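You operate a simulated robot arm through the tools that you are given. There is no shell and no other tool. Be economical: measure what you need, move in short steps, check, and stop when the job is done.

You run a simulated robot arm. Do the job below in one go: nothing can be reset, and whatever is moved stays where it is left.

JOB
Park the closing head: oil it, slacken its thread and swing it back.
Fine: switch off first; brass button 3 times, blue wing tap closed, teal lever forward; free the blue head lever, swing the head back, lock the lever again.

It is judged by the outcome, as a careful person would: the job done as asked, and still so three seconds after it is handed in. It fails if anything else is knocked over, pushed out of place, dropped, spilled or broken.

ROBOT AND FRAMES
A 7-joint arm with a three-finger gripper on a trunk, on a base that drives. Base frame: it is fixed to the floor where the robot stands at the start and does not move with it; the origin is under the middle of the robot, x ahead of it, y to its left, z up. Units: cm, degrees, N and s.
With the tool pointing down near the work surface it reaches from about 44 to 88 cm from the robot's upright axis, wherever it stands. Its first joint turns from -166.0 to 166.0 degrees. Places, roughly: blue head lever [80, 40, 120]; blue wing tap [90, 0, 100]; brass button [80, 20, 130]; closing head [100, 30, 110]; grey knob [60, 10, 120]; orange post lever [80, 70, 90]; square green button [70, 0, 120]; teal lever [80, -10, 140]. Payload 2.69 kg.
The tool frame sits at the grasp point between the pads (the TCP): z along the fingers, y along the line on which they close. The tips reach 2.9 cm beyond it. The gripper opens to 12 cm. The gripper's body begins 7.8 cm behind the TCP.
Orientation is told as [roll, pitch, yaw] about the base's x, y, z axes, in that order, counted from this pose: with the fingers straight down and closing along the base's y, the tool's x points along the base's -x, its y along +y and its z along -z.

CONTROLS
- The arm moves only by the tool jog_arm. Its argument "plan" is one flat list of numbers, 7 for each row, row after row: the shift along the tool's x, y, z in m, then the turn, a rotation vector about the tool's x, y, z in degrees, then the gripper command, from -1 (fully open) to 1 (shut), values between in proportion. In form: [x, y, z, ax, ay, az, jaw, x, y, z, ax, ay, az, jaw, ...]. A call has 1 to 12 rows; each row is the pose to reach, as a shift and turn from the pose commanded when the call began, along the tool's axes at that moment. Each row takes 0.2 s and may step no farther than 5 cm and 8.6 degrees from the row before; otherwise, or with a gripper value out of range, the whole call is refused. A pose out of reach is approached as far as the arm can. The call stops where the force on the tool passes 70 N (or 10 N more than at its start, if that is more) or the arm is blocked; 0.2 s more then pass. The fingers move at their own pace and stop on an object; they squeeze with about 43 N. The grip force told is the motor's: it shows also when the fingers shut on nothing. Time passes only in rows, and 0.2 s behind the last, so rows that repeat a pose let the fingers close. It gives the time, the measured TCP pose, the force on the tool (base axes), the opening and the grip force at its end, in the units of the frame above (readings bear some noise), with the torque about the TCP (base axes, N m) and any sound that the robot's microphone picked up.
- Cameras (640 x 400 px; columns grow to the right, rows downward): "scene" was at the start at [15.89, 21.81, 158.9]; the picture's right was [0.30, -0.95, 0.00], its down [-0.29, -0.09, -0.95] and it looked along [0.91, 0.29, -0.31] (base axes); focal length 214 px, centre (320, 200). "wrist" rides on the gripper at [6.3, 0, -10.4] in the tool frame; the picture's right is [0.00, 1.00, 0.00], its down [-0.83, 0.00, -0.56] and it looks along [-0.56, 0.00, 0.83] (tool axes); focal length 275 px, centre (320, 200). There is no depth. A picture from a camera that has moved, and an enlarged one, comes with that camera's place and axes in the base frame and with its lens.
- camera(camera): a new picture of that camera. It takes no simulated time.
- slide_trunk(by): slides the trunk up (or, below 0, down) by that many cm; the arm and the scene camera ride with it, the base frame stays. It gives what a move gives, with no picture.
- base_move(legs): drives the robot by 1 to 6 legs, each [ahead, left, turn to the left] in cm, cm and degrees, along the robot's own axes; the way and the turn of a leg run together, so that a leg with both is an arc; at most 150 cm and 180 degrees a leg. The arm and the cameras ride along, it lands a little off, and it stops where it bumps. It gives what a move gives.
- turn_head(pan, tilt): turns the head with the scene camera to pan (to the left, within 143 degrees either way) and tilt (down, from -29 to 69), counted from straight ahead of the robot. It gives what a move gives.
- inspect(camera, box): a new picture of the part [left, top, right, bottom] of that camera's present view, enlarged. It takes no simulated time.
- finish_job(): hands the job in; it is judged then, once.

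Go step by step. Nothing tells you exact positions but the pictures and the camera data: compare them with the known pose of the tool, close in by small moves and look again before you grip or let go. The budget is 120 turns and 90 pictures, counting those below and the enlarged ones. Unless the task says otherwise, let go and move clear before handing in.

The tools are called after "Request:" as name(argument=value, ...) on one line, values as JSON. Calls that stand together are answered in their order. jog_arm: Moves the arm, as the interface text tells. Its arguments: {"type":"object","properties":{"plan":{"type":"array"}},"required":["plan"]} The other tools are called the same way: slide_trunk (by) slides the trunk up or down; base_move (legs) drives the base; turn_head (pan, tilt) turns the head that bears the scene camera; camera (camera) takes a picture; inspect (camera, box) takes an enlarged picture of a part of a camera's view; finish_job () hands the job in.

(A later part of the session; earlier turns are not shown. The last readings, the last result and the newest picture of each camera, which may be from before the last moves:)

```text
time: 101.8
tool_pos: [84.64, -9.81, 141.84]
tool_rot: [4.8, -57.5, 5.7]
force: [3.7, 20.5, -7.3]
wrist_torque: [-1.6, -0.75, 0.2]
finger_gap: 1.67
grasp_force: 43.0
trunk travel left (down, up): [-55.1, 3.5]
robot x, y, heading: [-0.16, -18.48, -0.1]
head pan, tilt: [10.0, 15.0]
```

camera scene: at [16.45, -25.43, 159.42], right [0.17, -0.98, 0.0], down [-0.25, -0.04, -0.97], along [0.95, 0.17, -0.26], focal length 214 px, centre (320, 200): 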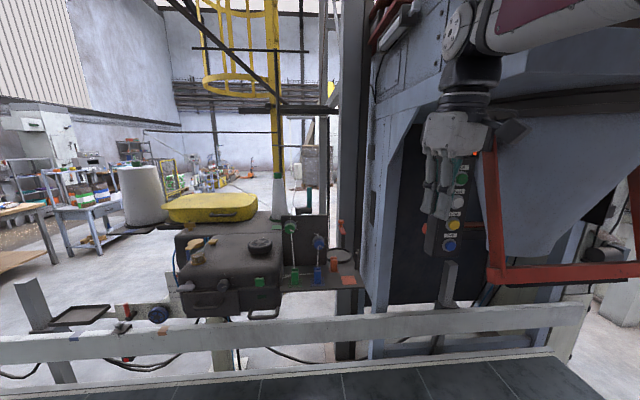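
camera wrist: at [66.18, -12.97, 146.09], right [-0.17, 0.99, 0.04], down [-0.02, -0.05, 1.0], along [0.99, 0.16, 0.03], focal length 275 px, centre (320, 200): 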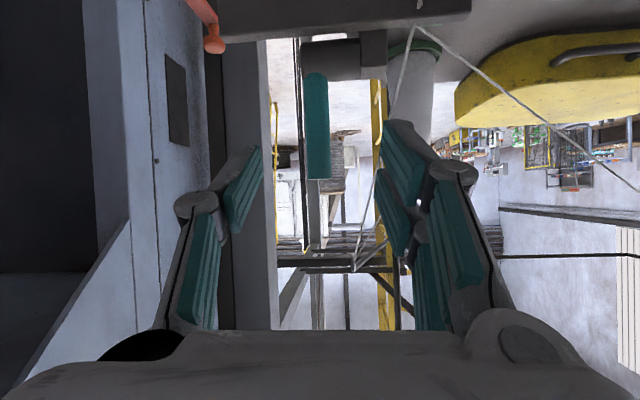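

Gripped firmly. Testing with a small pull toward the machine's front (toward me).

Request:
jog_arm(plan=[0, 0.004, 0, 0, 0, 0, 1, 0.004, 0.004, -0.0064, 0, 0, 0, 1, 0.008, 0.004, -0.0127, 0, 0, 0, 1])

```text
time: 102.6
tool_pos: [83.19, -10.16, 141.93]
tool_rot: [4.9, -57.7, 5.2]
force: [18.3, 9.9, -8.8]
wrist_torque: [-1.35, -1.16, -0.22]
finger_gap: 1.67
grasp_force: 42.2
trunk travel left (down, up): [-55.1, 3.5]
robot x, y, heading: [0.2, -18.46, 0.2]
head pan, tilt: [10.0, 15.0]
```

Request:
inspect(camera="scene", box=[230, 150, 390, 250])

```text
4.00 times, centred on (310, 200) of scene
camera zoom: at [16.6, 2.25, 159.38], right [0.17, -0.98, 0.0], down [-0.26, -0.05, -0.97], along [0.95, 0.17, -0.26], focal length 858 px, centre (360, 200)
```

zoom: 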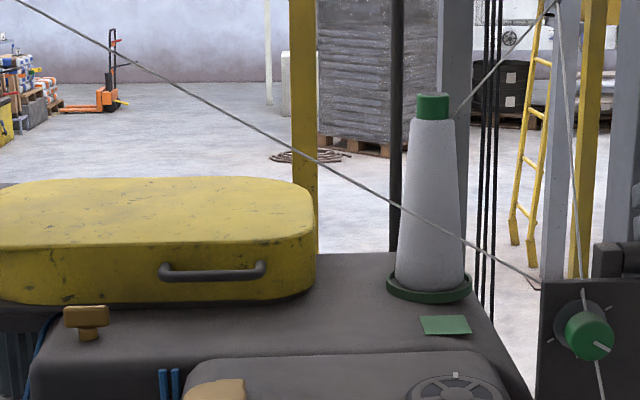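

Request:
inspect(camera="scene", box=[356, 160, 452, 220])

```text
6.67 times, centred on (404, 190) of scene
camera zoom: at [16.6, 2.25, 159.38], right [0.17, -0.98, 0.0], down [-0.26, -0.05, -0.97], along [0.95, 0.17, -0.26], focal length 1430 px, centre (-240, 267)
```

zoom: 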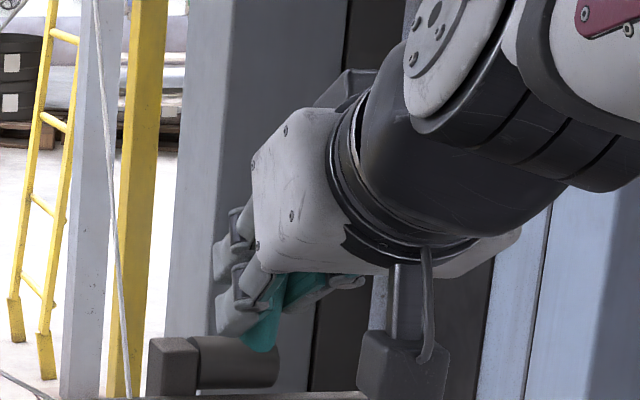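

Continuing the pull along the lever's arc.

Request:
jog_arm(plan=[0.008, 0, -0.004, 0, 0, 0, 1, 0.019, 0, -0.006, 0, 0, 0, 1])

```text
time: 103.2
tool_pos: [81.61, -10.38, 141.09]
tool_rot: [5.1, -58.4, 4.8]
force: [17.0, 2.0, 20.6]
wrist_torque: [0.06, -1.52, -0.12]
finger_gap: 1.65
grasp_force: 41.7
trunk travel left (down, up): [-55.1, 3.5]
robot x, y, heading: [0.19, -18.25, -0.1]
head pan, tilt: [10.0, 15.0]
```

Request:
jog_arm(plan=[0, 0, 0, 0, 0, 0, 0.333, 0, 0, 0, 0, 0, 0, 0.333, 0, 0, -0.03, 0, 0, 0, 0.333, -0.01, 0, -0.07, 0, 0, 0, 0.333])

Request:
camera(camera="wrist")

```text
time: 104.2
tool_pos: [76.23, -11.5, 145.18]
tool_rot: [5.0, -57.6, 5.1]
force: [-0.2, 0.3, 0.0]
wrist_torque: [0.02, 0.01, -0.01]
finger_gap: 4.02
grasp_force: 0.0
trunk travel left (down, up): [-55.1, 3.5]
robot x, y, heading: [0.41, -18.67, -0.1]
head pan, tilt: [10.0, 15.0]
```

```text
22 pictures are left
camera wrist: at [64.13, -13.54, 145.47], right [-0.17, 0.99, 0.04], down [-0.02, -0.05, 1.0], along [0.99, 0.16, 0.03], focal length 275 px, centre (320, 200)
```

wrist: 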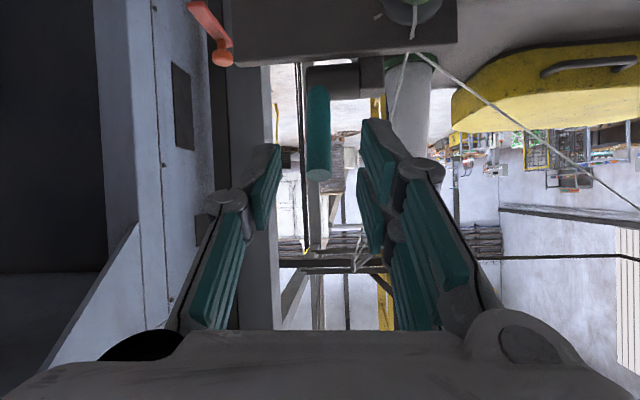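

The lever now leans toward me about 20° and stays. To be sure of its range, I'll re-grip near the top and check whether it would go past upright the other way.

Request:
jog_arm(plan=[-0.007, 0, 0.035, 0, 0, 0, 0.333, -0.0143, 0, 0.07, 0, 0, 0, 0.333, -0.0143, 0, 0.07, 0, 0, 0, 1, -0.0143, 0, 0.07, 0, 0, 0, 1])

Request:
jog_arm(plan=[-0.0053, 0, 0.0085, 0, 0, 0, 1, -0.0106, 0, 0.017, 0, 0, 0, 1, -0.016, 0, 0.0255, 0, 0, 0, 1, -0.0212, 0, 0.034, 0, 0, 0, 1])

```text
time: 105.2
tool_pos: [82.75, -10.29, 142.57]
tool_rot: [5.1, -57.6, 5.1]
force: [7.1, 9.9, -9.5]
wrist_torque: [0.84, -0.05, 0.34]
finger_gap: 1.56
grasp_force: 41.7
trunk travel left (down, up): [-55.1, 3.5]
robot x, y, heading: [0.19, -17.97, -0.0]
head pan, tilt: [10.0, 15.0]
```

```text
time: 106.2
tool_pos: [86.67, -9.44, 143.21]
tool_rot: [5.0, -58.2, 5.1]
force: [-15.6, 1.2, 12.9]
wrist_torque: [-0.18, 0.62, -0.08]
finger_gap: 1.59
grasp_force: 40.7
trunk travel left (down, up): [-55.1, 3.5]
robot x, y, heading: [0.21, -18.6, 0.0]
head pan, tilt: [10.0, 15.0]
```

It also moves past upright the other way, so both directions are possible. "Forward" with "swing the head back" points to the machine's front (toward the line and me), so I'll pull it that way to its stop.

Request:
jog_arm(plan=[0.0082, 0, -0.0188, 0, 0, 0, 1, 0.0147, 0, -0.0272, 0, 0, 0, 1, 0.0223, 0, -0.0345, 0, 0, 0, 1, 0.0312, 0, -0.0403, 0, 0, 0, 1, 0.0409, -0.0005, -0.0445, 0, 0, 0, 1])

```text
time: 107.4
tool_pos: [80.93, -10.78, 141.66]
tool_rot: [5.1, -57.8, 5.0]
force: [25.4, -9.2, 1.6]
wrist_torque: [0.81, -0.91, 0.45]
finger_gap: 1.69
grasp_force: 42.5
trunk travel left (down, up): [-55.1, 3.5]
robot x, y, heading: [0.68, -18.54, 0.0]
head pan, tilt: [10.0, 15.0]
```

Request:
jog_arm(plan=[0.008, 0, -0.002, 0, 0, 0, 1, 0.0155, 0, -0.0029, 0, 0, 0, 1])

```text
time: 108.0
tool_pos: [79.95, -10.95, 140.85]
tool_rot: [4.9, -58.3, 4.8]
force: [32.3, -17.0, 14.6]
wrist_torque: [1.33, -1.43, 0.95]
finger_gap: 1.63
grasp_force: 41.9
trunk travel left (down, up): [-55.1, 3.5]
robot x, y, heading: [0.25, -18.55, -0.1]
head pan, tilt: [10.0, 15.0]
```

Request:
jog_arm(plan=[0, 0, 0, 0, 0, 0, 0.333, 0, 0, 0, 0, 0, 0, 0.333, 0, 0, -0.03, 0, 0, 0, 0.333, -0.015, 0, -0.07, 0, 0, 0, 0.333])

Request:
inspect(camera="wrist", box=[240, 20, 480, 170])

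```text
time: 109.0
tool_pos: [74.87, -11.56, 145.61]
tool_rot: [4.9, -57.6, 5.1]
force: [0.0, 0.0, -0.5]
wrist_torque: [0.02, 0.0, 0.01]
finger_gap: 4.01
grasp_force: 0.0
trunk travel left (down, up): [-55.1, 3.5]
robot x, y, heading: [0.18, -18.73, 0.2]
head pan, tilt: [10.0, 15.0]
```

```text
2.67 times, centred on (360, 95) of wrist
camera zoom: at [62.75, -13.58, 145.83], right [-0.17, 0.99, 0.04], down [-0.02, -0.05, 1.0], along [0.99, 0.16, 0.03], focal length 734 px, centre (213, 480)
```

zoom: 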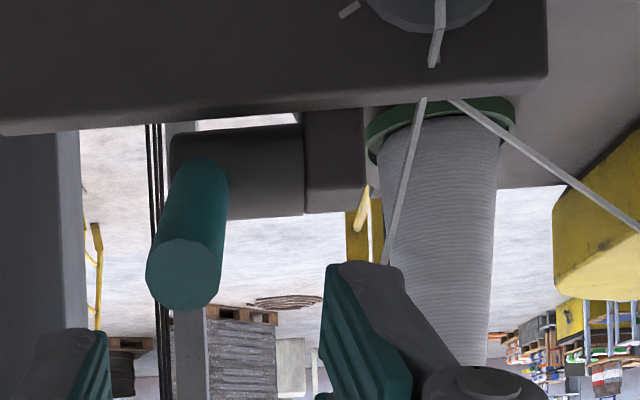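

The lever now leans ~50° toward the front and stays. Next the blue head lever: hub ≈(82.6,38.8,113.4), handle upright to z≈119.5. Retracting the hand before driving left.

Request:
jog_arm(plan=[0, 0, -0.045, 0, 0, 0, 0.333, 0, 0, -0.09, 0, 0, 0, 0.333, 0, 0, -0.135, 0, 0, 0, 0.333, 0.02, 0, -0.17, 0, 0, 0, 0.333, 0.03, 0, -0.2, 0, 0, 0, 0.333])

```text
time: 110.2
tool_pos: [56.44, -14.99, 153.53]
tool_rot: [5.1, -57.8, 5.0]
force: [0.6, 0.5, -0.1]
wrist_torque: [-0.01, 0.0, 0.02]
finger_gap: 4.02
grasp_force: 0.1
trunk travel left (down, up): [-55.1, 3.5]
robot x, y, heading: [-0.01, -18.59, -0.2]
head pan, tilt: [10.0, 15.0]
```

Request:
base_move(legs=[[0, 33, 0]])

Request:
turn_head(pan=0, tilt=30)

Request:
camera(camera="scene")

```text
time: 112.4
tool_pos: [56.49, 18.01, 153.49]
tool_rot: [5.1, -57.7, 4.8]
force: [-0.4, 0.0, -0.5]
wrist_torque: [0.02, -0.01, -0.02]
finger_gap: 4.01
grasp_force: 0.0
trunk travel left (down, up): [-55.1, 3.5]
robot x, y, heading: [0.65, 14.72, -0.3]
head pan, tilt: [10.0, 15.0]
```

```text
time: 113.2
tool_pos: [56.46, 18.22, 153.42]
tool_rot: [5.0, -57.7, 4.8]
force: [0.1, -1.3, -0.6]
wrist_torque: [0.0, 0.01, 0.01]
finger_gap: 4.02
grasp_force: 0.0
trunk travel left (down, up): [-55.1, 3.5]
robot x, y, heading: [0.09, 14.76, -0.0]
head pan, tilt: [0.0, 30.0]
```

```text
20 pictures are left
camera scene: at [16.43, 33.91, 157.0], right [0.0, -1.0, 0.0], down [-0.5, 0.0, -0.87], along [0.87, 0.0, -0.5], focal length 214 px, centre (320, 200)
```

scene: 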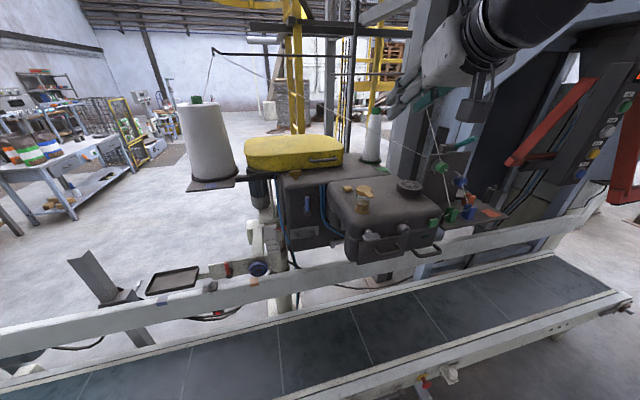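

Request:
inspect(camera="scene", box=[256, 170, 352, 230])

```text
6.67 times, centred on (304, 200) of scene
camera zoom: at [16.43, 33.91, 157.0], right [0.0, -1.0, 0.0], down [-0.5, 0.0, -0.87], along [0.87, 0.0, -0.5], focal length 1430 px, centre (427, 200)
```

zoom: 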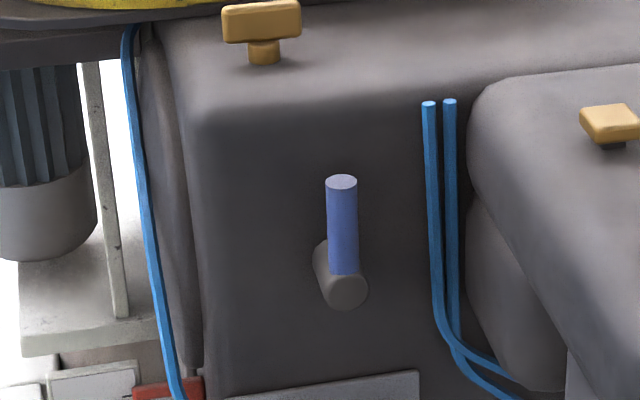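

The handle is an upright peg on a hub facing me, so it turns in the plane of the face. I'll yaw the hand slightly to stay clear of the front body, then come in over it with an open fork.

Request:
jog_arm(plan=[0, 0, 0, 6.35, -0.35, 4, 0.333, 0, 0, 0, 12.7, -0.7, 8, 0.333])

Request:
jog_arm(plan=[0.02, 0.0232, 0.0313, 0, 0, 0, 0.333, 0.04, 0.0464, 0.0627, 0, 0, 0, 0.333, 0.06, 0.0697, 0.094, 0, 0, 0, 0.333, 0.08, 0.0929, 0.1253, 0, 0, 0, 0.333, 0.1, 0.1161, 0.1567, 0, 0, 0, 0.333, 0.12, 0.1393, 0.188, 0, 0, 0, 0.333, 0.14, 0.1626, 0.2193, 0, 0, 0, 0.333, 0.16, 0.1858, 0.2507, 0, 0, 0, 0.333, 0.18, 0.209, 0.282, 0, 0, 0, 0.333])

Request:
camera(camera="wrist")

```text
time: 113.8
tool_pos: [56.53, 17.99, 153.44]
tool_rot: [5.1, -57.7, -10.5]
force: [0.2, -0.9, -0.4]
wrist_torque: [0.0, 0.03, 0.03]
finger_gap: 4.04
grasp_force: 0.0
trunk travel left (down, up): [-55.1, 3.5]
robot x, y, heading: [0.27, 15.05, -0.4]
head pan, tilt: [0.0, 30.0]
```

```text
time: 115.8
tool_pos: [72.98, 38.63, 124.27]
tool_rot: [4.8, -57.7, -10.1]
force: [-1.0, 0.0, 0.4]
wrist_torque: [0.01, 0.06, 0.03]
finger_gap: 4.01
grasp_force: 0.0
trunk travel left (down, up): [-55.1, 3.5]
robot x, y, heading: [0.37, 14.97, -0.2]
head pan, tilt: [0.0, 30.0]
```

```text
18 pictures are left
camera wrist: at [60.87, 39.89, 124.39], right [0.1, 0.99, 0.04], down [-0.03, -0.04, 1.0], along [0.99, -0.1, 0.03], focal length 275 px, centre (320, 200)
```

wrist: 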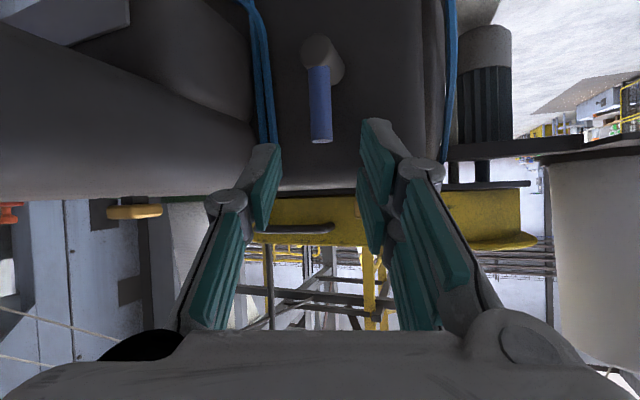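

Handle is centred between the fingers. Advancing over it and trying a left (counter-clockwise, loosening) turn.

Request:
jog_arm(plan=[0, 0, 0.043, 0, 0, 0, 0.333, 0, 0, 0.085, 0, 0, 0, 0.5, 0.004, 0.0133, 0.0831, 0, 0, 0, 0.5, 0.0108, 0.0256, 0.0833, 0, 0, 0, 0.5])

```text
time: 116.8
tool_pos: [79.57, 40.59, 118.85]
tool_rot: [4.9, -57.7, -10.3]
force: [-11.2, -6.9, 6.1]
wrist_torque: [-0.37, 0.06, -0.32]
finger_gap: 3.53
grasp_force: 3.6
trunk travel left (down, up): [-55.1, 3.5]
robot x, y, heading: [0.42, 14.73, -0.1]
head pan, tilt: [0.0, 30.0]
```

Request:
inspect(camera="scene", box=[256, 170, 352, 230])

```text
6.67 times, centred on (304, 200) of scene
camera zoom: at [16.33, 33.83, 157.03], right [-0.01, -1.0, 0.0], down [-0.5, 0.0, -0.87], along [0.87, 0.0, -0.5], focal length 1430 px, centre (427, 200)
```

zoom: 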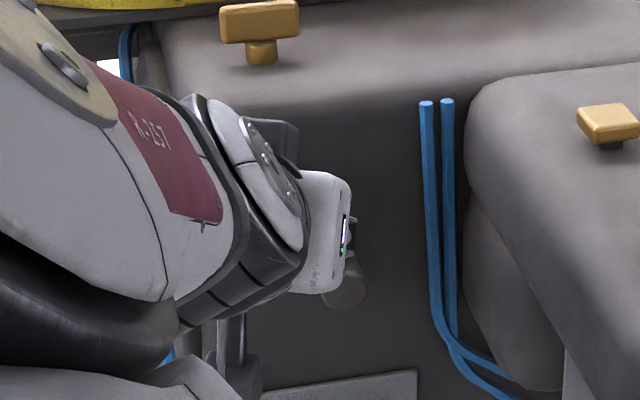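

Request:
jog_arm(plan=[0.0091, 0.0104, -0.001, 0, 0, 0, 0.4, 0.0199, 0.0181, 0.002, 0, 0, 0, 0.4, 0.0317, 0.0227, 0.007, 0, 0, 0, 0.4])

Request:
inspect(camera="wrist", box=[200, 0, 440, 150])

```text
time: 117.6
tool_pos: [78.7, 43.09, 116.49]
tool_rot: [5.3, -58.1, -10.7]
force: [-33.2, -16.6, 44.5]
wrist_torque: [-1.65, -0.52, -1.3]
finger_gap: 5.39
grasp_force: 13.4
trunk travel left (down, up): [-55.1, 3.5]
robot x, y, heading: [0.47, 14.87, -0.1]
head pan, tilt: [0.0, 30.0]
```

```text
2.67 times, centred on (320, 75) of wrist
camera zoom: at [66.55, 44.42, 116.57], right [0.1, 0.99, 0.05], down [-0.04, -0.04, 1.0], along [0.99, -0.11, 0.04], focal length 734 px, centre (320, 533)
```

zoom: 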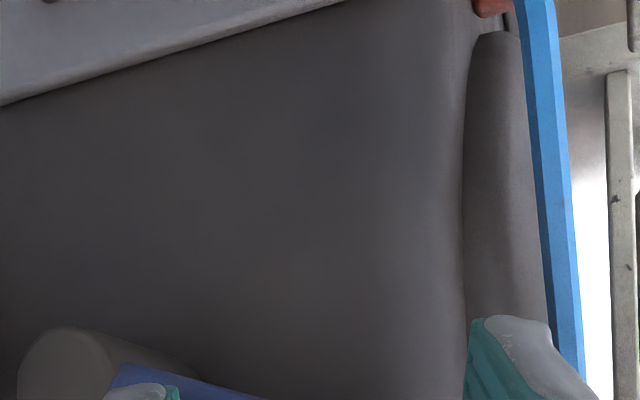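

The handle has turned left to nearly horizontal. Backing off to see it.

Request:
jog_arm(plan=[-0.01, 0, -0.01, 0, 0, 0, 0.2, -0.02, 0, -0.05, 0, 0, 0, 0.2, -0.02, 0, -0.09, 0, 0, 0, 0.333])

Request:
inspect(camera="wrist", box=[200, 0, 440, 150])

```text
time: 118.4
tool_pos: [72.38, 43.65, 122.41]
tool_rot: [5.1, -57.7, -10.4]
force: [0.2, -0.7, -0.7]
wrist_torque: [-0.01, 0.02, 0.04]
finger_gap: 3.99
grasp_force: 0.1
trunk travel left (down, up): [-55.1, 3.5]
robot x, y, heading: [0.54, 15.09, -0.4]
head pan, tilt: [0.0, 30.0]
```

```text
2.67 times, centred on (320, 75) of wrist
camera zoom: at [60.39, 44.87, 122.66], right [0.1, 0.99, 0.04], down [-0.03, -0.04, 1.0], along [0.99, -0.1, 0.03], focal length 734 px, centre (320, 533)
```

zoom: 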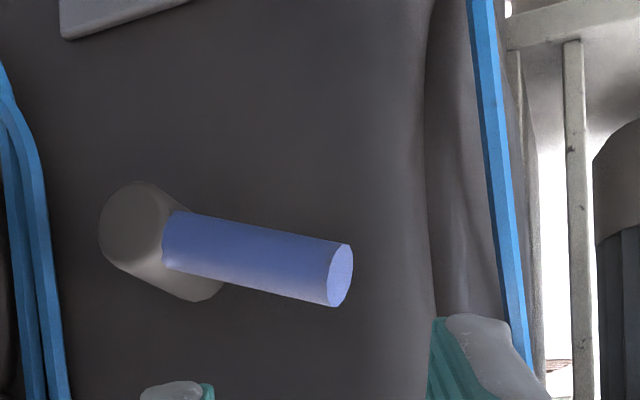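

It's about 13° short of horizontal; I'll press its end down lightly with closed fingers to make sure it is at its stop.

Request:
jog_arm(plan=[-0.004, 0, 0.03, 0, 0, 0, 1, -0.0078, 0.0005, 0.061, 0, 0, 0, 1, 0.005, 0.0005, 0.069, 0, 0, 0, 1, 0.0095, 0.0005, 0.0718, 0, 0, 0, 1, 0.0137, 0.0005, 0.0745, 0, 0, 0, 1, 0.018, 0.0005, 0.0772, 0, 0, 0, 1])

```text
time: 119.8
tool_pos: [77.95, 43.36, 117.45]
tool_rot: [5.4, -58.2, -10.7]
force: [-26.0, -11.4, 44.4]
wrist_torque: [-0.57, -0.77, 0.02]
finger_gap: 0.6
grasp_force: 28.7
trunk travel left (down, up): [-55.1, 3.5]
robot x, y, heading: [0.5, 14.74, -0.2]
head pan, tilt: [0.0, 30.0]
```

The lever is at its stop (44 N resisted). Retracting the hand up and toward the head's front; next I'll try pushing the head back.

Request:
jog_arm(plan=[-0.01, 0, -0.01, 0, 0, 0, 1, -0.025, 0, -0.05, 0, 0, 0, 1, -0.04, 0, -0.09, 0, 0, 0, 1, -0.07, -0.01, -0.12, 0, 0, 0, 1, -0.1, -0.03, -0.145, 0, 0, 0, 1, -0.1, -0.06, -0.18, 0, 0, 0, 1, -0.09, -0.1, -0.2, 0, 0, 0, 1, -0.08, -0.14, -0.22, 0, 0, 0, 1, -0.06, -0.18, -0.23, 0, 0, 0, 1, -0.04, -0.22, -0.24, 0, 0, 0, 1])

Request:
turn_head(pan=0, tilt=20)

Request:
inspect(camera="scene", box=[200, 130, 520, 330])

```text
time: 121.2
tool_pos: [72.39, 26.71, 131.58]
tool_rot: [-8.0, -58.5, -12.0]
force: [-0.7, 1.7, -0.7]
wrist_torque: [-0.08, -0.04, -0.1]
finger_gap: 0.02
grasp_force: 28.7
trunk travel left (down, up): [-55.1, 3.5]
robot x, y, heading: [0.61, 14.92, -0.4]
head pan, tilt: [0.0, 30.0]
stopped in row 6: the arm was blocked; the commanded pose is now the measured one
```

```text
time: 121.9
tool_pos: [72.44, 26.44, 131.86]
tool_rot: [-6.9, -58.6, -13.1]
force: [-0.4, 0.7, 0.5]
wrist_torque: [0.03, 0.02, -0.04]
finger_gap: 0.0
grasp_force: 28.1
trunk travel left (down, up): [-55.1, 3.5]
robot x, y, heading: [0.37, 14.77, -0.5]
head pan, tilt: [0.0, 20.0]
```

```text
2.00 times, centred on (360, 230) of scene
camera zoom: at [16.68, 33.96, 158.49], right [0.0, -1.0, 0.0], down [-0.35, 0.0, -0.94], along [0.94, 0.0, -0.35], focal length 429 px, centre (240, 140)
```

zoom: 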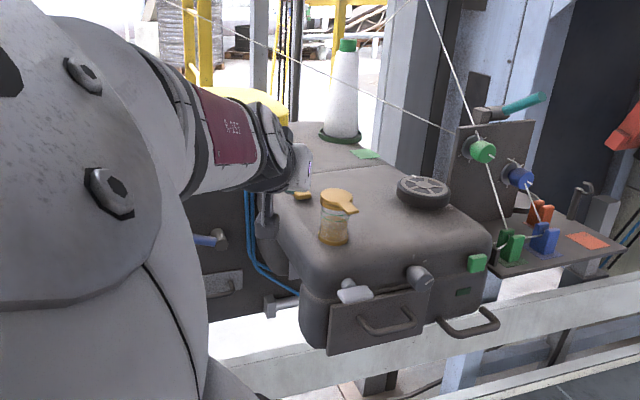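

The head hasn't moved yet; the arm stalled against itself near the camera. Lifting the hand straight up away from the oiler.

Request:
jog_arm(plan=[-0.034, -0.003, -0.021, 0, 0, 0, 1, -0.068, -0.005, -0.041, 0, 0, 0, 1, -0.085, -0.03, -0.052, 0, 0, 0, 1, -0.095, -0.065, -0.06, 0, 0, 0, 1, -0.1, -0.1, -0.07, 0, 0, 0, 1])

```text
time: 122.8
tool_pos: [72.31, 14.2, 141.82]
tool_rot: [-11.1, -58.6, -19.5]
force: [0.7, 2.0, -0.6]
wrist_torque: [-0.14, -0.01, -0.12]
finger_gap: 0.0
grasp_force: 28.8
trunk travel left (down, up): [-55.1, 3.5]
robot x, y, heading: [0.29, 15.15, -0.3]
head pan, tilt: [0.0, 20.0]
stopped in row 4: the arm was blocked; the commanded pose is now the measured one
```

Request:
jog_arm(plan=[-0.01, -0.01, 0, -6.8, -0.8, -4.1, 1, -0.02, -0.03, 0, -13.6, -1.6, -8.2, 1, -0.03, -0.05, 0, -20.4, -2.4, -12.3, 1])

Request:
camera(camera="scene")

```text
time: 123.6
tool_pos: [71.53, 9.47, 144.7]
tool_rot: [-10.8, -58.7, 4.6]
force: [1.1, 2.6, -0.7]
wrist_torque: [-0.15, 0.03, -0.27]
finger_gap: 0.0
grasp_force: 28.8
trunk travel left (down, up): [-55.1, 3.5]
robot x, y, heading: [0.52, 14.95, -0.1]
head pan, tilt: [0.0, 20.0]
```

```text
13 pictures are left
camera scene: at [16.73, 33.94, 158.67], right [-0.03, -1.0, 0.0], down [-0.33, 0.01, -0.94], along [0.94, -0.03, -0.33], focal length 214 px, centre (320, 200)
```

scene: 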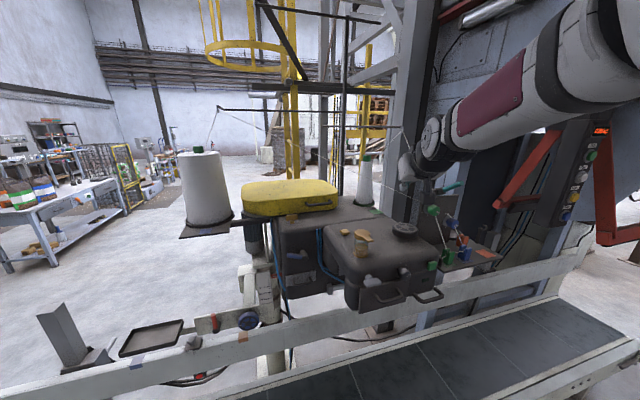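

The arm is free again. I'll position the closed fingers in front of a plain patch of the head's front (between the knob and green button) to push it back.

Request:
jog_arm(plan=[0.028, -0.012, -0.026, -4.3, -0.5, -2.6, 1, 0.056, -0.024, -0.052, -8.6, -1, -5.2, 1, 0.085, -0.036, -0.077, -12.8, -1.5, -7.7, 1, 0.113, -0.048, -0.103, -12.8, -1.5, -7.7, 1])

```text
time: 124.6
tool_pos: [56.25, 5.26, 141.27]
tool_rot: [-10.6, -59.0, 19.0]
force: [1.1, 0.7, -0.8]
wrist_torque: [0.01, -0.01, -0.02]
finger_gap: 0.0
grasp_force: 28.7
trunk travel left (down, up): [-55.1, 3.5]
robot x, y, heading: [-0.03, 15.05, -0.0]
head pan, tilt: [0.0, 20.0]
```

Request:
jog_arm(plan=[0.036, 0.003, 0.024, 0, 0, 0, 1, 0.072, 0.006, 0.048, 0, 0, 0, 1, 0.109, 0.01, 0.071, 0, 0, 0, 1, 0.145, 0.013, 0.095, 0, 0, 0, 1, 0.181, 0.016, 0.119, 0, 0, 0, 1])

Request:
inspect(camera="scene", box=[300, 210, 460, 310])

```text
time: 125.8
tool_pos: [59.09, 3.95, 119.55]
tool_rot: [-10.5, -58.8, 19.0]
force: [-0.5, 0.7, 0.6]
wrist_torque: [-0.01, 0.02, -0.04]
finger_gap: 0.0
grasp_force: 28.5
out of reach, approached as far as the arm can: row 4, 5
trunk travel left (down, up): [-55.1, 3.5]
robot x, y, heading: [0.4, 15.11, -0.5]
head pan, tilt: [0.0, 20.0]
```

```text
4.00 times, centred on (380, 260) of scene
camera zoom: at [16.64, 33.93, 158.6], right [0.0, -1.0, 0.0], down [-0.34, 0.0, -0.94], along [0.94, 0.0, -0.34], focal length 858 px, centre (80, -40)
```

zoom: 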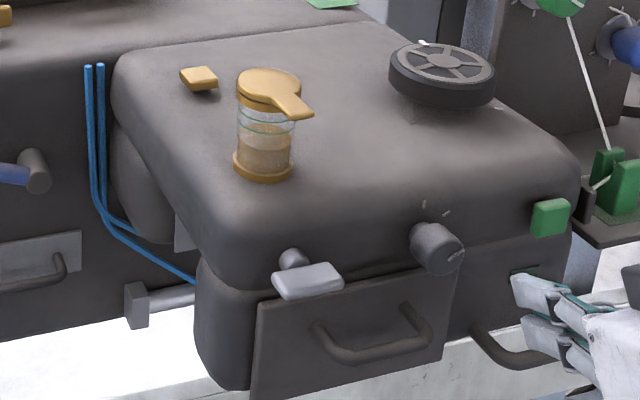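

Request:
jog_arm(plan=[-0.01, 0.01, 0.017, 0, 0, 0, 1, -0.0205, 0.01, 0.0342, 0, 0, 0, 1, -0.0257, 0.01, 0.0428, 0, 0, 0, 1, -0.031, 0.01, 0.0514, 0, 0, 0, 1, -0.036, 0.01, 0.06, 0, 0, 0, 1])

```text
time: 127.0
tool_pos: [65.3, 4.85, 119.67]
tool_rot: [-10.4, -58.6, 17.6]
force: [-39.9, -43.4, 2.8]
wrist_torque: [0.26, -0.29, -0.81]
finger_gap: 0.01
grasp_force: 28.5
trunk travel left (down, up): [-55.1, 3.5]
robot x, y, heading: [0.13, 15.14, -0.2]
head pan, tilt: [0.0, 20.0]
```

Request:
jog_arm(plan=[0.012, -0.008, -0.02, 0, 0, 0, 1, 0.028, -0.01, -0.047, 0, 0, 0, 1])

Request:
inspect(camera="scene", box=[300, 210, 460, 310])

```text
time: 127.6
tool_pos: [60.9, 4.29, 119.73]
tool_rot: [-10.6, -59.0, 19.4]
force: [0.1, -0.5, 0.0]
wrist_torque: [0.04, 0.01, 0.01]
finger_gap: 0.0
grasp_force: 29.3
trunk travel left (down, up): [-55.1, 3.5]
robot x, y, heading: [0.02, 15.2, -0.1]
head pan, tilt: [0.0, 20.0]
```

```text
4.00 times, centred on (380, 260) of scene
camera zoom: at [16.75, 33.96, 158.59], right [0.0, -1.0, 0.0], down [-0.34, 0.0, -0.94], along [0.94, 0.0, -0.34], focal length 858 px, centre (80, -40)
```

zoom: 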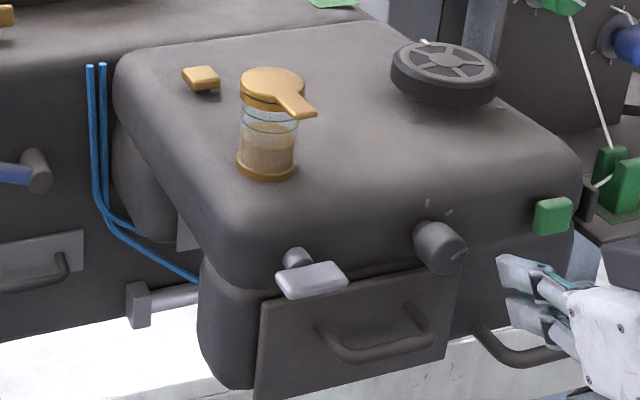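

The head hasn't moved, but I realise my push had a sideways component that cancelled the turning moment. Pushing again straight back (+x) only.

Request:
jog_arm(plan=[-0.0131, 0.0004, 0.0219, 0, 0, 0, 1, -0.0205, -0.0023, 0.0346, 0, 0, 0, 1, -0.0254, -0.0041, 0.0432, 0, 0, 0, 1, -0.0303, -0.0059, 0.0517, 0, 0, 0, 1, -0.0352, -0.0076, 0.0602, 0, 0, 0, 1, -0.04, -0.0094, 0.0688, 0, 0, 0, 1])

```text
time: 128.7
tool_pos: [66.86, 3.12, 119.52]
tool_rot: [-10.5, -58.2, 17.2]
force: [0.2, -0.7, 0.7]
wrist_torque: [0.01, 0.02, -0.01]
finger_gap: 0.0
grasp_force: 28.3
trunk travel left (down, up): [-55.1, 3.5]
robot x, y, heading: [0.44, 14.92, -0.4]
head pan, tilt: [0.0, 20.0]
stopped in row 5: the force on the tool passed its limit at 73 N (the readings are from after the stop); the commanded pose is now the measured one
```

Request:
inspect(camera="scene", box=[220, 150, 540, 350])

```text
2.00 times, centred on (380, 250) of scene
camera zoom: at [16.71, 33.78, 158.56], right [-0.01, -1.0, 0.0], down [-0.34, 0.0, -0.94], along [0.94, -0.01, -0.34], focal length 429 px, centre (200, 100)
```

zoom: 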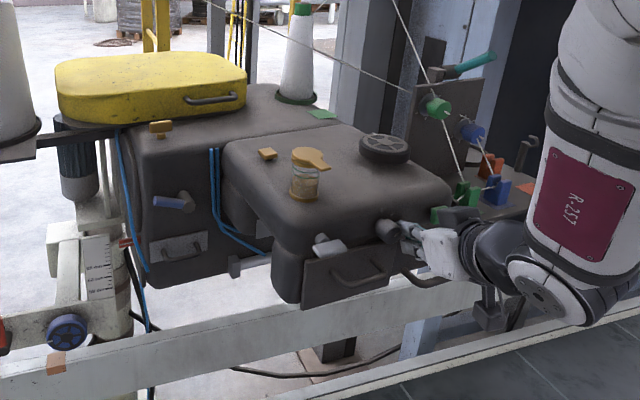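

The head swings: it pivots counter-clockwise (seen from above) about the rear-left post, roughly (120,63). I'll follow the arc with gentle pushes on the same plain patch.

Request:
jog_arm(plan=[0.0083, -0.0388, -0.0064, 0, 0, 0, 1, 0.0015, -0.0465, 0.0065, 0, 0, 0, 1, -0.0053, -0.054, 0.0193, 0, 0, 0, 1, -0.0121, -0.0617, 0.0321, 0, 0, 0, 1, -0.0189, -0.0694, 0.045, 0, 0, 0, 1, -0.025, -0.0823, 0.0577, 0, 0, 0, 1, -0.031, -0.0951, 0.0703, 0, 0, 0, 1, -0.0371, -0.108, 0.083, 0, 0, 0, 1])

```text
time: 130.5
tool_pos: [77.28, -6.21, 119.61]
tool_rot: [-10.6, -58.4, 17.6]
force: [-7.5, -11.6, -0.3]
wrist_torque: [-0.16, 0.13, -0.63]
finger_gap: 0.01
grasp_force: 28.5
trunk travel left (down, up): [-55.1, 3.5]
robot x, y, heading: [-0.0, 15.11, -0.3]
head pan, tilt: [0.0, 20.0]
heard: click
```

A click. Looking at what happened before doing more.

Request:
inspect(camera="scene", box=[220, 130, 540, 330])

```text
2.00 times, centred on (380, 230) of scene
camera zoom: at [16.61, 33.79, 158.61], right [-0.01, -1.0, 0.0], down [-0.34, 0.0, -0.94], along [0.94, -0.01, -0.34], focal length 429 px, centre (200, 140)
```

zoom: 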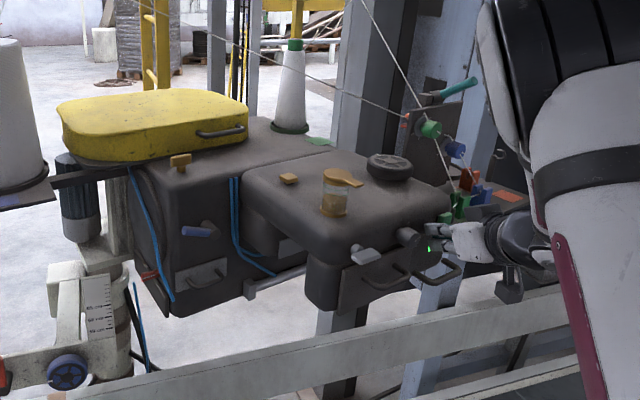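

The green lamp is lit again — my fingers pressed the switch as the head turned. I must switch it off again before continuing; zooming in to aim.

Request:
inspect(camera="scene", box=[404, 210, 484, 260])

```text
8.00 times, centred on (444, 235) of scene
camera zoom: at [16.61, 33.79, 158.61], right [-0.01, -1.0, 0.0], down [-0.34, 0.0, -0.94], along [0.94, -0.01, -0.34], focal length 1716 px, centre (-672, -80)
```

zoom: 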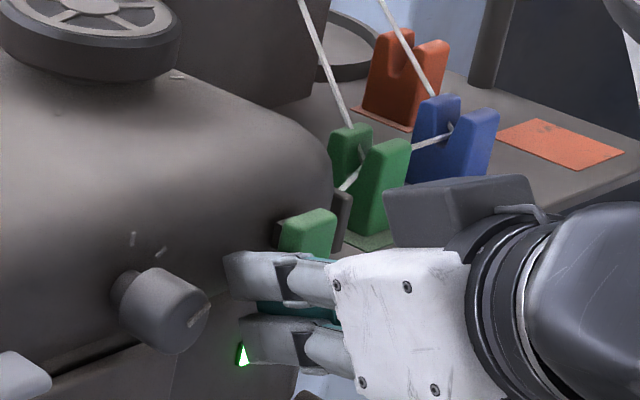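

Request:
jog_arm(plan=[0.0037, -0.0024, -0.025, 0, 0, 0, 1, 0.002, -0.039, -0.0174, 0, 0, 0, 1, -0.006, -0.036, -0.005, 0, 0, 0, 1, -0.0136, -0.0323, 0.0075, 0, 0, 0, 1, -0.0169, -0.0312, 0.0127, 0, 0, 0, 1])

```text
time: 131.7
tool_pos: [79.47, -9.65, 120.73]
tool_rot: [-10.7, -58.3, 16.9]
force: [-10.6, -18.0, 0.0]
wrist_torque: [0.11, -0.06, -0.47]
finger_gap: 0.0
grasp_force: 28.8
trunk travel left (down, up): [-55.1, 3.5]
robot x, y, heading: [0.34, 14.9, -0.4]
head pan, tilt: [0.0, 20.0]
heard: click
```

Click – that should be off again. I'll back away and move to a wider plain patch between the knob and the pale paddle for further pushing.

Request:
jog_arm(plan=[0.0176, 0.0033, -0.0301, 0, 0, 0, 1, 0.0352, 0.0065, -0.0602, 0, 0, 0, 1, 0.0528, 0.0098, -0.0903, 0, 0, 0, 1, 0.0463, 0.051, -0.0874, 0, 0, 0, 1, 0.0398, 0.0924, -0.0844, 0, 0, 0, 1, 0.0332, 0.134, -0.0815, 0, 0, 0, 1, 0.0267, 0.175, -0.0786, 0, 0, 0, 1])

Request:
inspect(camera="scene", box=[300, 150, 540, 300])

```text
time: 133.3
tool_pos: [68.66, 6.7, 121.08]
tool_rot: [-10.6, -58.3, 16.7]
force: [-32.3, -16.8, 17.2]
wrist_torque: [-0.63, 0.31, -1.1]
finger_gap: 0.0
grasp_force: 28.5
trunk travel left (down, up): [-55.1, 3.5]
robot x, y, heading: [0.21, 14.66, -0.5]
head pan, tilt: [0.0, 20.0]
```

```text
2.67 times, centred on (420, 225) of scene
camera zoom: at [16.37, 33.6, 158.7], right [-0.01, -1.0, 0.0], down [-0.34, 0.0, -0.94], along [0.94, -0.01, -0.34], focal length 572 px, centre (53, 133)
```

zoom: 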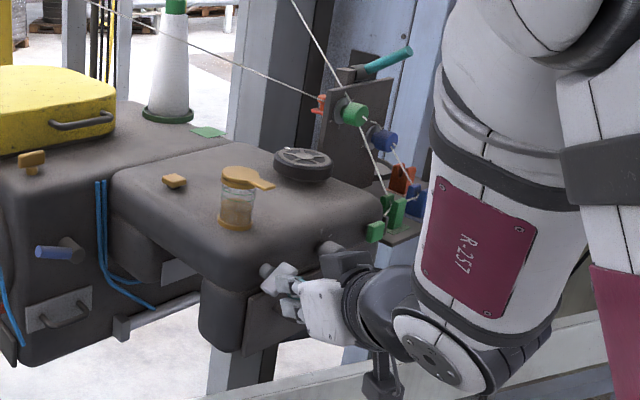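

My fingertip is touching the pale paddle (it's nearer than I'd reckoned). Backing straight off and moving to the gap between the knob and the green button, using the corrected pivot (124,69).

Request:
jog_arm(plan=[0.0238, -0.0035, -0.0393, 0, 0, 0, 1, 0.0295, -0.047, -0.0372, 0, 0, 0, 1, 0.0352, -0.091, -0.0351, 0, 0, 0, 1, 0.041, -0.135, -0.033, 0, 0, 0, 1, 0.0237, -0.139, -0.0018, 0, 0, 0, 1, 0.0064, -0.1435, 0.0294, 0, 0, 0, 1, -0.0109, -0.148, 0.0606, 0, 0, 0, 1])

Request:
inspect(camera="scene", box=[340, 190, 500, 290])

```text
time: 134.9
tool_pos: [77.05, -6.95, 119.9]
tool_rot: [-10.6, -58.1, 17.2]
force: [0.8, -0.3, 0.0]
wrist_torque: [-0.02, 0.06, 0.01]
finger_gap: 0.03
grasp_force: 28.4
trunk travel left (down, up): [-55.1, 3.5]
robot x, y, heading: [0.32, 14.67, -0.2]
head pan, tilt: [0.0, 20.0]
```

```text
4.00 times, centred on (420, 240) of scene
camera zoom: at [16.64, 33.82, 158.6], right [-0.01, -1.0, 0.0], down [-0.34, 0.0, -0.94], along [0.94, -0.01, -0.34], focal length 858 px, centre (-80, 40)
```

zoom: 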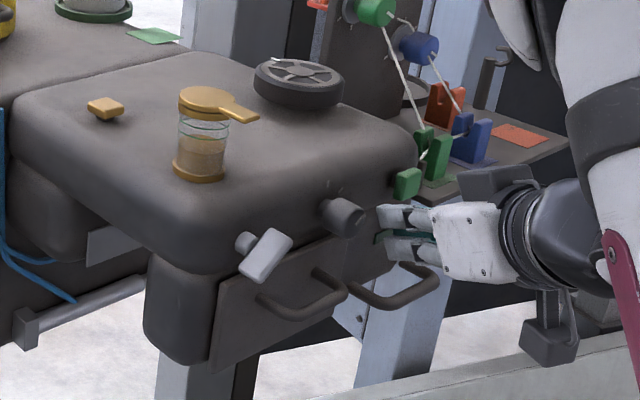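

The pale latch paddle got turned by that touch; I'll restore it afterwards. Now continuing the push along the arc in the correct gap.

Request:
jog_arm(plan=[-0.0133, 0.0024, 0.0218, 0, 0, 0, 1, -0.018, -0.004, 0.031, 0, 0, 0, 1, -0.0225, -0.0105, 0.041, 0, 0, 0, 1, -0.028, -0.0177, 0.0503, 0, 0, 0, 1, -0.0325, -0.024, 0.0597, 0, 0, 0, 1, -0.0375, -0.031, 0.069, 0, 0, 0, 1, -0.0425, -0.0372, 0.0784, 0, 0, 0, 1])

```text
time: 136.5
tool_pos: [86.25, -9.28, 119.88]
tool_rot: [-10.7, -58.2, 17.2]
force: [-5.9, -14.7, 0.7]
wrist_torque: [0.12, -0.05, -0.36]
finger_gap: 0.0
grasp_force: 28.3
trunk travel left (down, up): [-55.1, 3.5]
robot x, y, heading: [0.39, 15.19, -0.4]
head pan, tilt: [0.0, 20.0]
```

Request:
jog_arm(plan=[-0.0065, -0.0145, 0.014, 0, 0, 0, 1, -0.0136, -0.0285, 0.0283, 0, 0, 0, 1, -0.02, -0.036, 0.04, 0, 0, 0, 1, -0.026, -0.043, 0.0515, 0, 0, 0, 1, -0.0319, -0.05, 0.063, 0, 0, 0, 1])

Request:
camera(camera="scene")

```text
time: 137.7
tool_pos: [92.67, -13.5, 119.75]
tool_rot: [-10.8, -57.6, 17.2]
force: [-26.3, 0.5, 9.4]
wrist_torque: [0.05, -0.35, 0.27]
finger_gap: 0.61
grasp_force: 28.6
trunk travel left (down, up): [-55.1, 3.5]
robot x, y, heading: [0.22, 14.81, -0.6]
head pan, tilt: [0.0, 20.0]
heard: click
stopped in row 5: the force on the tool passed its limit at 82 N (the readings are from after the stop); the commanded pose is now the measured one
```

```text
5 pictures are left
camera scene: at [16.37, 33.83, 158.62], right [-0.01, -1.0, 0.0], down [-0.34, 0.0, -0.94], along [0.94, -0.01, -0.34], focal length 214 px, centre (320, 200)
```

scene: 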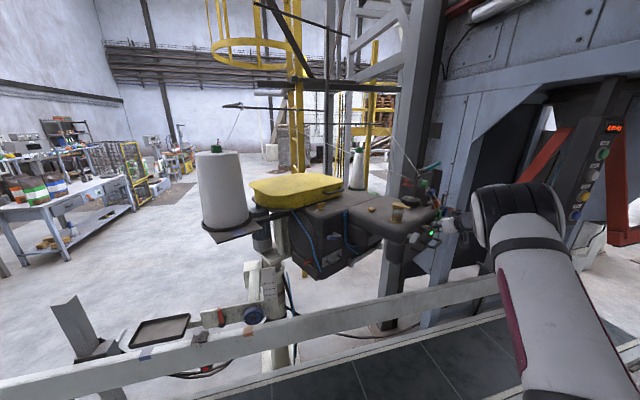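

The head has swung ~21° and met a stop, but the switch got pressed again (lamp lit). I'll release, re-centre on the button and press it once more.

Request:
jog_arm(plan=[0.0118, -0.009, -0.018, 0, 0, 0, 1, 0.0039, -0.0194, -0.0185, 0, 0, 0, 1, -0.0038, -0.0133, -0.0067, 0, 0, 0, 1, -0.0079, -0.0104, -0.0004, 0, 0, 0, 1, -0.0096, -0.009, 0.0022, 0, 0, 0, 1])

```text
time: 138.9
tool_pos: [93.27, -14.8, 120.33]
tool_rot: [-10.7, -57.5, 16.7]
force: [-43.8, -13.6, 1.5]
wrist_torque: [0.05, -0.26, 0.2]
finger_gap: 0.0
grasp_force: 28.8
trunk travel left (down, up): [-55.1, 3.5]
robot x, y, heading: [0.59, 15.17, -0.3]
head pan, tilt: [0.0, 20.0]
heard: click
```

Click at firm resistance (44 N, no give): switched off and the head is at its stop. Retreating to view lamp, paddle and lever.

Request:
jog_arm(plan=[0.0204, -0.0148, -0.0314, 0, 0, 0, 1, 0.038, -0.01, -0.061, 0, 0, 0, 1, 0.055, -0.005, -0.091, 0, 0, 0, 1, 0.0724, 0, -0.121, 0, 0, 0, 1, 0.053, 0.006, -0.155, 0, 0, 0, 1, 0.034, 0.012, -0.188, 0, 0, 0, 1, 0.014, 0.018, -0.222, 0, 0, 0, 1])

Request:
inspect(camera="scene", box=[290, 180, 450, 280])

```text
time: 140.5
tool_pos: [74.11, -14.2, 130.31]
tool_rot: [-10.5, -57.6, 17.0]
force: [-0.2, -0.7, -1.1]
wrist_torque: [0.03, 0.0, 0.01]
finger_gap: 0.0
grasp_force: 28.4
trunk travel left (down, up): [-55.1, 3.5]
robot x, y, heading: [0.61, 14.97, -0.3]
head pan, tilt: [0.0, 20.0]
```

```text
4.00 times, centred on (370, 230) of scene
camera zoom: at [16.62, 33.78, 158.61], right [-0.01, -1.0, 0.0], down [-0.34, 0.0, -0.94], along [0.94, -0.01, -0.34], focal length 858 px, centre (120, 80)
```

zoom: 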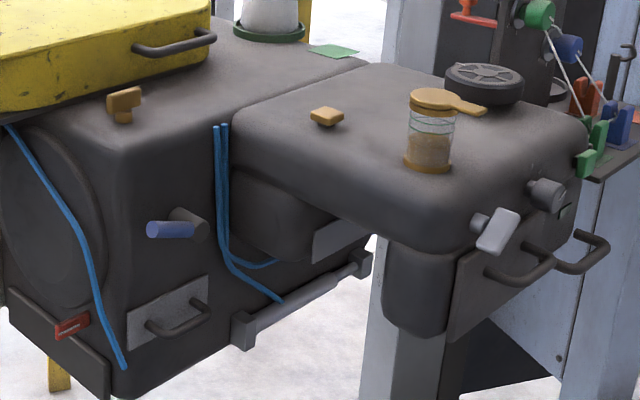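

Lamp is off. The pale paddle is tilted ~48° (right end up); originally it was horizontal. I'll press its raised right end down to restore it.

Request:
jog_arm(plan=[-0.012, 0.034, 0.022, 0, 0, 0, 1, -0.024, 0.069, 0.044, 0, 0, 0, 1, -0.036, 0.103, 0.066, 0, 0, 0, 1, -0.0233, 0.116, 0.101, 0, 0, 0, 1, -0.0045, 0.118, 0.112, 0, 0, 0, 1, 0.0015, 0.1185, 0.1155, 0, 0, 0, 1, 0.0075, 0.119, 0.119, 0, 0, 0, 1])

```text
time: 142.1
tool_pos: [81.86, -1.86, 123.96]
tool_rot: [-11.5, -58.7, 17.9]
force: [-3.2, -7.7, 55.7]
wrist_torque: [0.09, -0.44, -0.07]
finger_gap: 0.01
grasp_force: 28.6
trunk travel left (down, up): [-55.1, 3.5]
robot x, y, heading: [0.32, 14.6, -0.6]
head pan, tilt: [0.0, 20.0]
```

Request:
jog_arm(plan=[-0.021, 0.0, -0.013, 0, 0, 0, 1, -0.022, -0.01, -0.0098, 0, 0, 0, 1, -0.0115, -0.0088, -0.0035, 0, 0, 0, 1, -0.005, -0.008, 0.0004, 0, 0, 0, 1, -0.0009, -0.0075, 0.0029, 0, 0, 0, 1])

```text
time: 143.3
tool_pos: [82.2, -2.7, 122.35]
tool_rot: [-10.4, -57.2, 16.7]
force: [-7.3, -8.4, -0.2]
wrist_torque: [-0.08, 0.04, 0.12]
finger_gap: 0.01
grasp_force: 28.9
trunk travel left (down, up): [-55.1, 3.5]
robot x, y, heading: [0.29, 15.08, -0.4]
head pan, tilt: [0.0, 20.0]
```

Request:
jog_arm(plan=[-0.03, 0.003, -0.02, 0, 0, 0, 1, -0.05, 0.02, -0.06, 0, 0, 0, 1, -0.05, 0.06, -0.09, 0, 0, 0, 1, -0.05, 0.105, -0.1, 0, 0, 0, 1, -0.045, 0.15, -0.11, 0, 0, 0, 1, -0.04, 0.195, -0.115, 0, 0, 0, 1, -0.035, 0.24, -0.12, 0, 0, 0, 1])

Request:
inspect(camera="scene", box=[300, 190, 460, 290])

```text
time: 144.9
tool_pos: [70.82, 21.08, 129.45]
tool_rot: [-10.7, -57.6, 17.1]
force: [1.2, 0.5, 0.3]
wrist_torque: [-0.07, -0.01, -0.1]
finger_gap: 0.0
grasp_force: 29.0
trunk travel left (down, up): [-55.1, 3.5]
robot x, y, heading: [0.55, 14.62, -0.2]
head pan, tilt: [0.0, 20.0]
```

```text
4.00 times, centred on (380, 240) of scene
camera zoom: at [16.58, 33.97, 158.59], right [-0.01, -1.0, 0.0], down [-0.34, 0.0, -0.94], along [0.94, -0.01, -0.34], focal length 858 px, centre (80, 40)
```

zoom: 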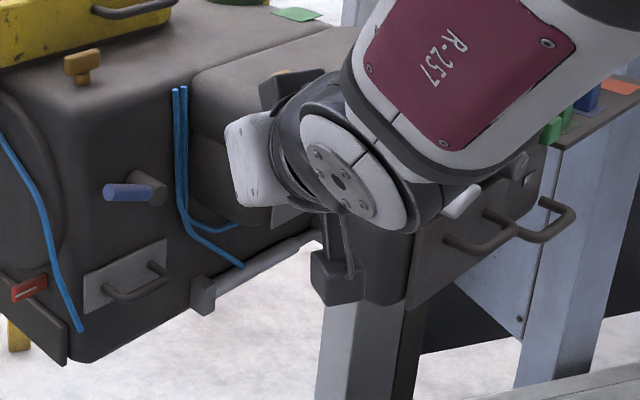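

The paddle is level along the panel again. Now to re-lock the head lever: I'll bring the hand level and to the left, below the handle.

Request:
jog_arm(plan=[0.015, 0.024, 0.0, 0, -5, 0, 1, 0.035, 0.06, 0.02, 0, -10, 0, 1, 0.05, 0.09, 0.05, 0, -15, 0, 1, 0.062, 0.115, 0.08, 0, -20, 0, 1, 0.07, 0.12, 0.115, 0, -25, 0, 1, 0.074, 0.122, 0.1465, 0, -29, 0, 1])

```text
time: 146.5
tool_pos: [77.28, 37.93, 122.92]
tool_rot: [-7.3, -86.2, 13.2]
force: [-1.0, 0.9, 0.9]
wrist_torque: [0.01, 0.01, 0.01]
finger_gap: 0.0
grasp_force: 28.3
out of reach, approached as far as the arm can: row 5, 6
trunk travel left (down, up): [-55.1, 3.5]
robot x, y, heading: [-0.15, 15.03, -0.5]
head pan, tilt: [0.0, 20.0]
stopped in row 6: the arm was blocked; the commanded pose is now the measured one
```

Request:
slide_trunk(by=-11)

```text
time: 147.9
tool_pos: [77.29, 38.01, 111.76]
tool_rot: [-8.1, -86.0, 14.0]
force: [0.0, -0.8, -0.6]
wrist_torque: [0.0, 0.02, -0.01]
finger_gap: 0.0
grasp_force: 28.7
trunk travel left (down, up): [-44.1, 14.5]
robot x, y, heading: [0.26, 14.83, -0.3]
head pan, tilt: [0.0, 20.0]
```

Request:
jog_arm(plan=[0, -0.045, 0.01, 0, 0, 0, 1, -0.0006, -0.0897, 0.021, 0, 0, 0, 1, -0.003, -0.094, 0.055, 0, 0, 0, 1, -0.0055, -0.0975, 0.085, 0, 0, 0, 1, -0.0078, -0.101, 0.113, 0, 0, 0, 1])

Request:
inspect(camera="wrist", box=[240, 80, 480, 230])

```text
time: 149.1
tool_pos: [89.53, 31.06, 113.9]
tool_rot: [-7.4, -85.1, 12.3]
force: [-0.3, 0.7, 1.1]
wrist_torque: [0.0, 0.02, -0.05]
finger_gap: 0.02
grasp_force: 28.1
out of reach, approached as far as the arm can: row 2, 3, 4, 5
trunk travel left (down, up): [-44.1, 14.5]
robot x, y, heading: [0.52, 14.71, -0.3]
head pan, tilt: [0.0, 20.0]
```

```text
2.67 times, centred on (360, 155) of wrist
camera zoom: at [78.62, 30.05, 108.42], right [-0.09, 1.0, -0.02], down [-0.48, -0.03, 0.88], along [0.87, 0.09, 0.48], focal length 734 px, centre (213, 320)
```

zoom: 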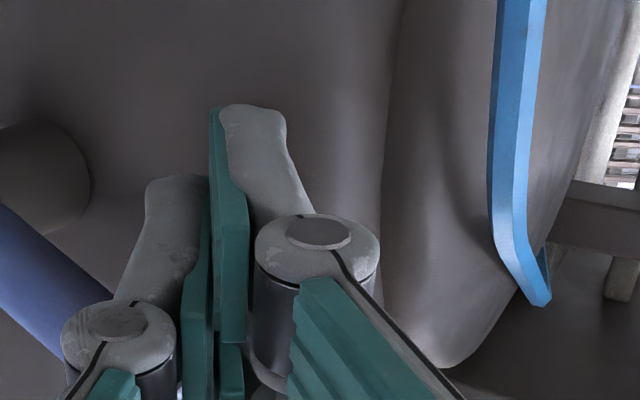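

The finger is just past the handle's end and reach is limited at this trunk height. Lowering the trunk 4 cm, then moving right under the handle.

Request:
slide_trunk(by=-4)

Request:
jog_arm(plan=[-0.005, -0.01, 0, 0, 0, 0, 1, -0.012, -0.022, 0.003, 0, 0, 0, 1])

```text
time: 149.8
tool_pos: [91.03, 30.28, 111.88]
tool_rot: [-3.2, -86.8, 7.1]
force: [-26.2, -8.9, 8.8]
wrist_torque: [0.28, -0.79, 0.04]
finger_gap: 0.02
grasp_force: 28.8
trunk travel left (down, up): [-40.9, 17.7]
robot x, y, heading: [0.29, 14.69, -0.3]
head pan, tilt: [0.0, 20.0]
stopped: the force on the tool passed its limit at 83 N (the readings are from after the stop); the commanded pose is now the measured one
```

```text
time: 150.4
tool_pos: [92.1, 28.58, 112.78]
tool_rot: [-4.9, -85.8, 8.9]
force: [0.7, 0.5, -2.2]
wrist_torque: [-0.03, 0.04, -0.02]
finger_gap: 0.0
grasp_force: 29.3
trunk travel left (down, up): [-40.9, 17.7]
robot x, y, heading: [0.09, 14.71, -0.5]
head pan, tilt: [0.0, 20.0]
```

The finger is now under the handle. Lifting it along the arc back to upright.

Request:
jog_arm(plan=[-0.0148, 0.0045, -0.0134, 0, 0, 0, 1, -0.0275, 0.0025, -0.0133, 0, 0, 0, 1, -0.0388, -0.0033, -0.0112, 0, 0, 0, 1, -0.0472, -0.012, -0.0073, 0, 0, 0, 1, -0.0505, -0.0196, -0.0037, 0, 0, 0, 1])

```text
time: 151.6
tool_pos: [91.73, 27.01, 117.75]
tool_rot: [-5.9, -86.2, 10.7]
force: [-30.2, 22.4, -7.3]
wrist_torque: [0.01, 0.15, 0.22]
finger_gap: 0.01
grasp_force: 28.8
trunk travel left (down, up): [-40.9, 17.7]
robot x, y, heading: [0.08, 14.89, -0.2]
head pan, tilt: [0.0, 20.0]
```

Request:
jog_arm(plan=[-0.008, -0.004, 0, 0, 0, 0, 1, -0.0085, -0.009, 0.002, 0, 0, 0, 1, -0.0085, -0.013, 0.003, 0, 0, 0, 1])

```text
time: 152.3
tool_pos: [92.36, 27.24, 118.38]
tool_rot: [-4.9, -85.8, 11.4]
force: [-3.8, 11.9, -1.0]
wrist_torque: [0.1, 0.04, 0.18]
finger_gap: 0.0
grasp_force: 28.7
trunk travel left (down, up): [-40.9, 17.7]
robot x, y, heading: [0.24, 15.06, -0.6]
head pan, tilt: [0.0, 20.0]
stopped in row 3: the force on the tool passed its limit at 72 N (the readings are from after the stop); the commanded pose is now the measured one
```

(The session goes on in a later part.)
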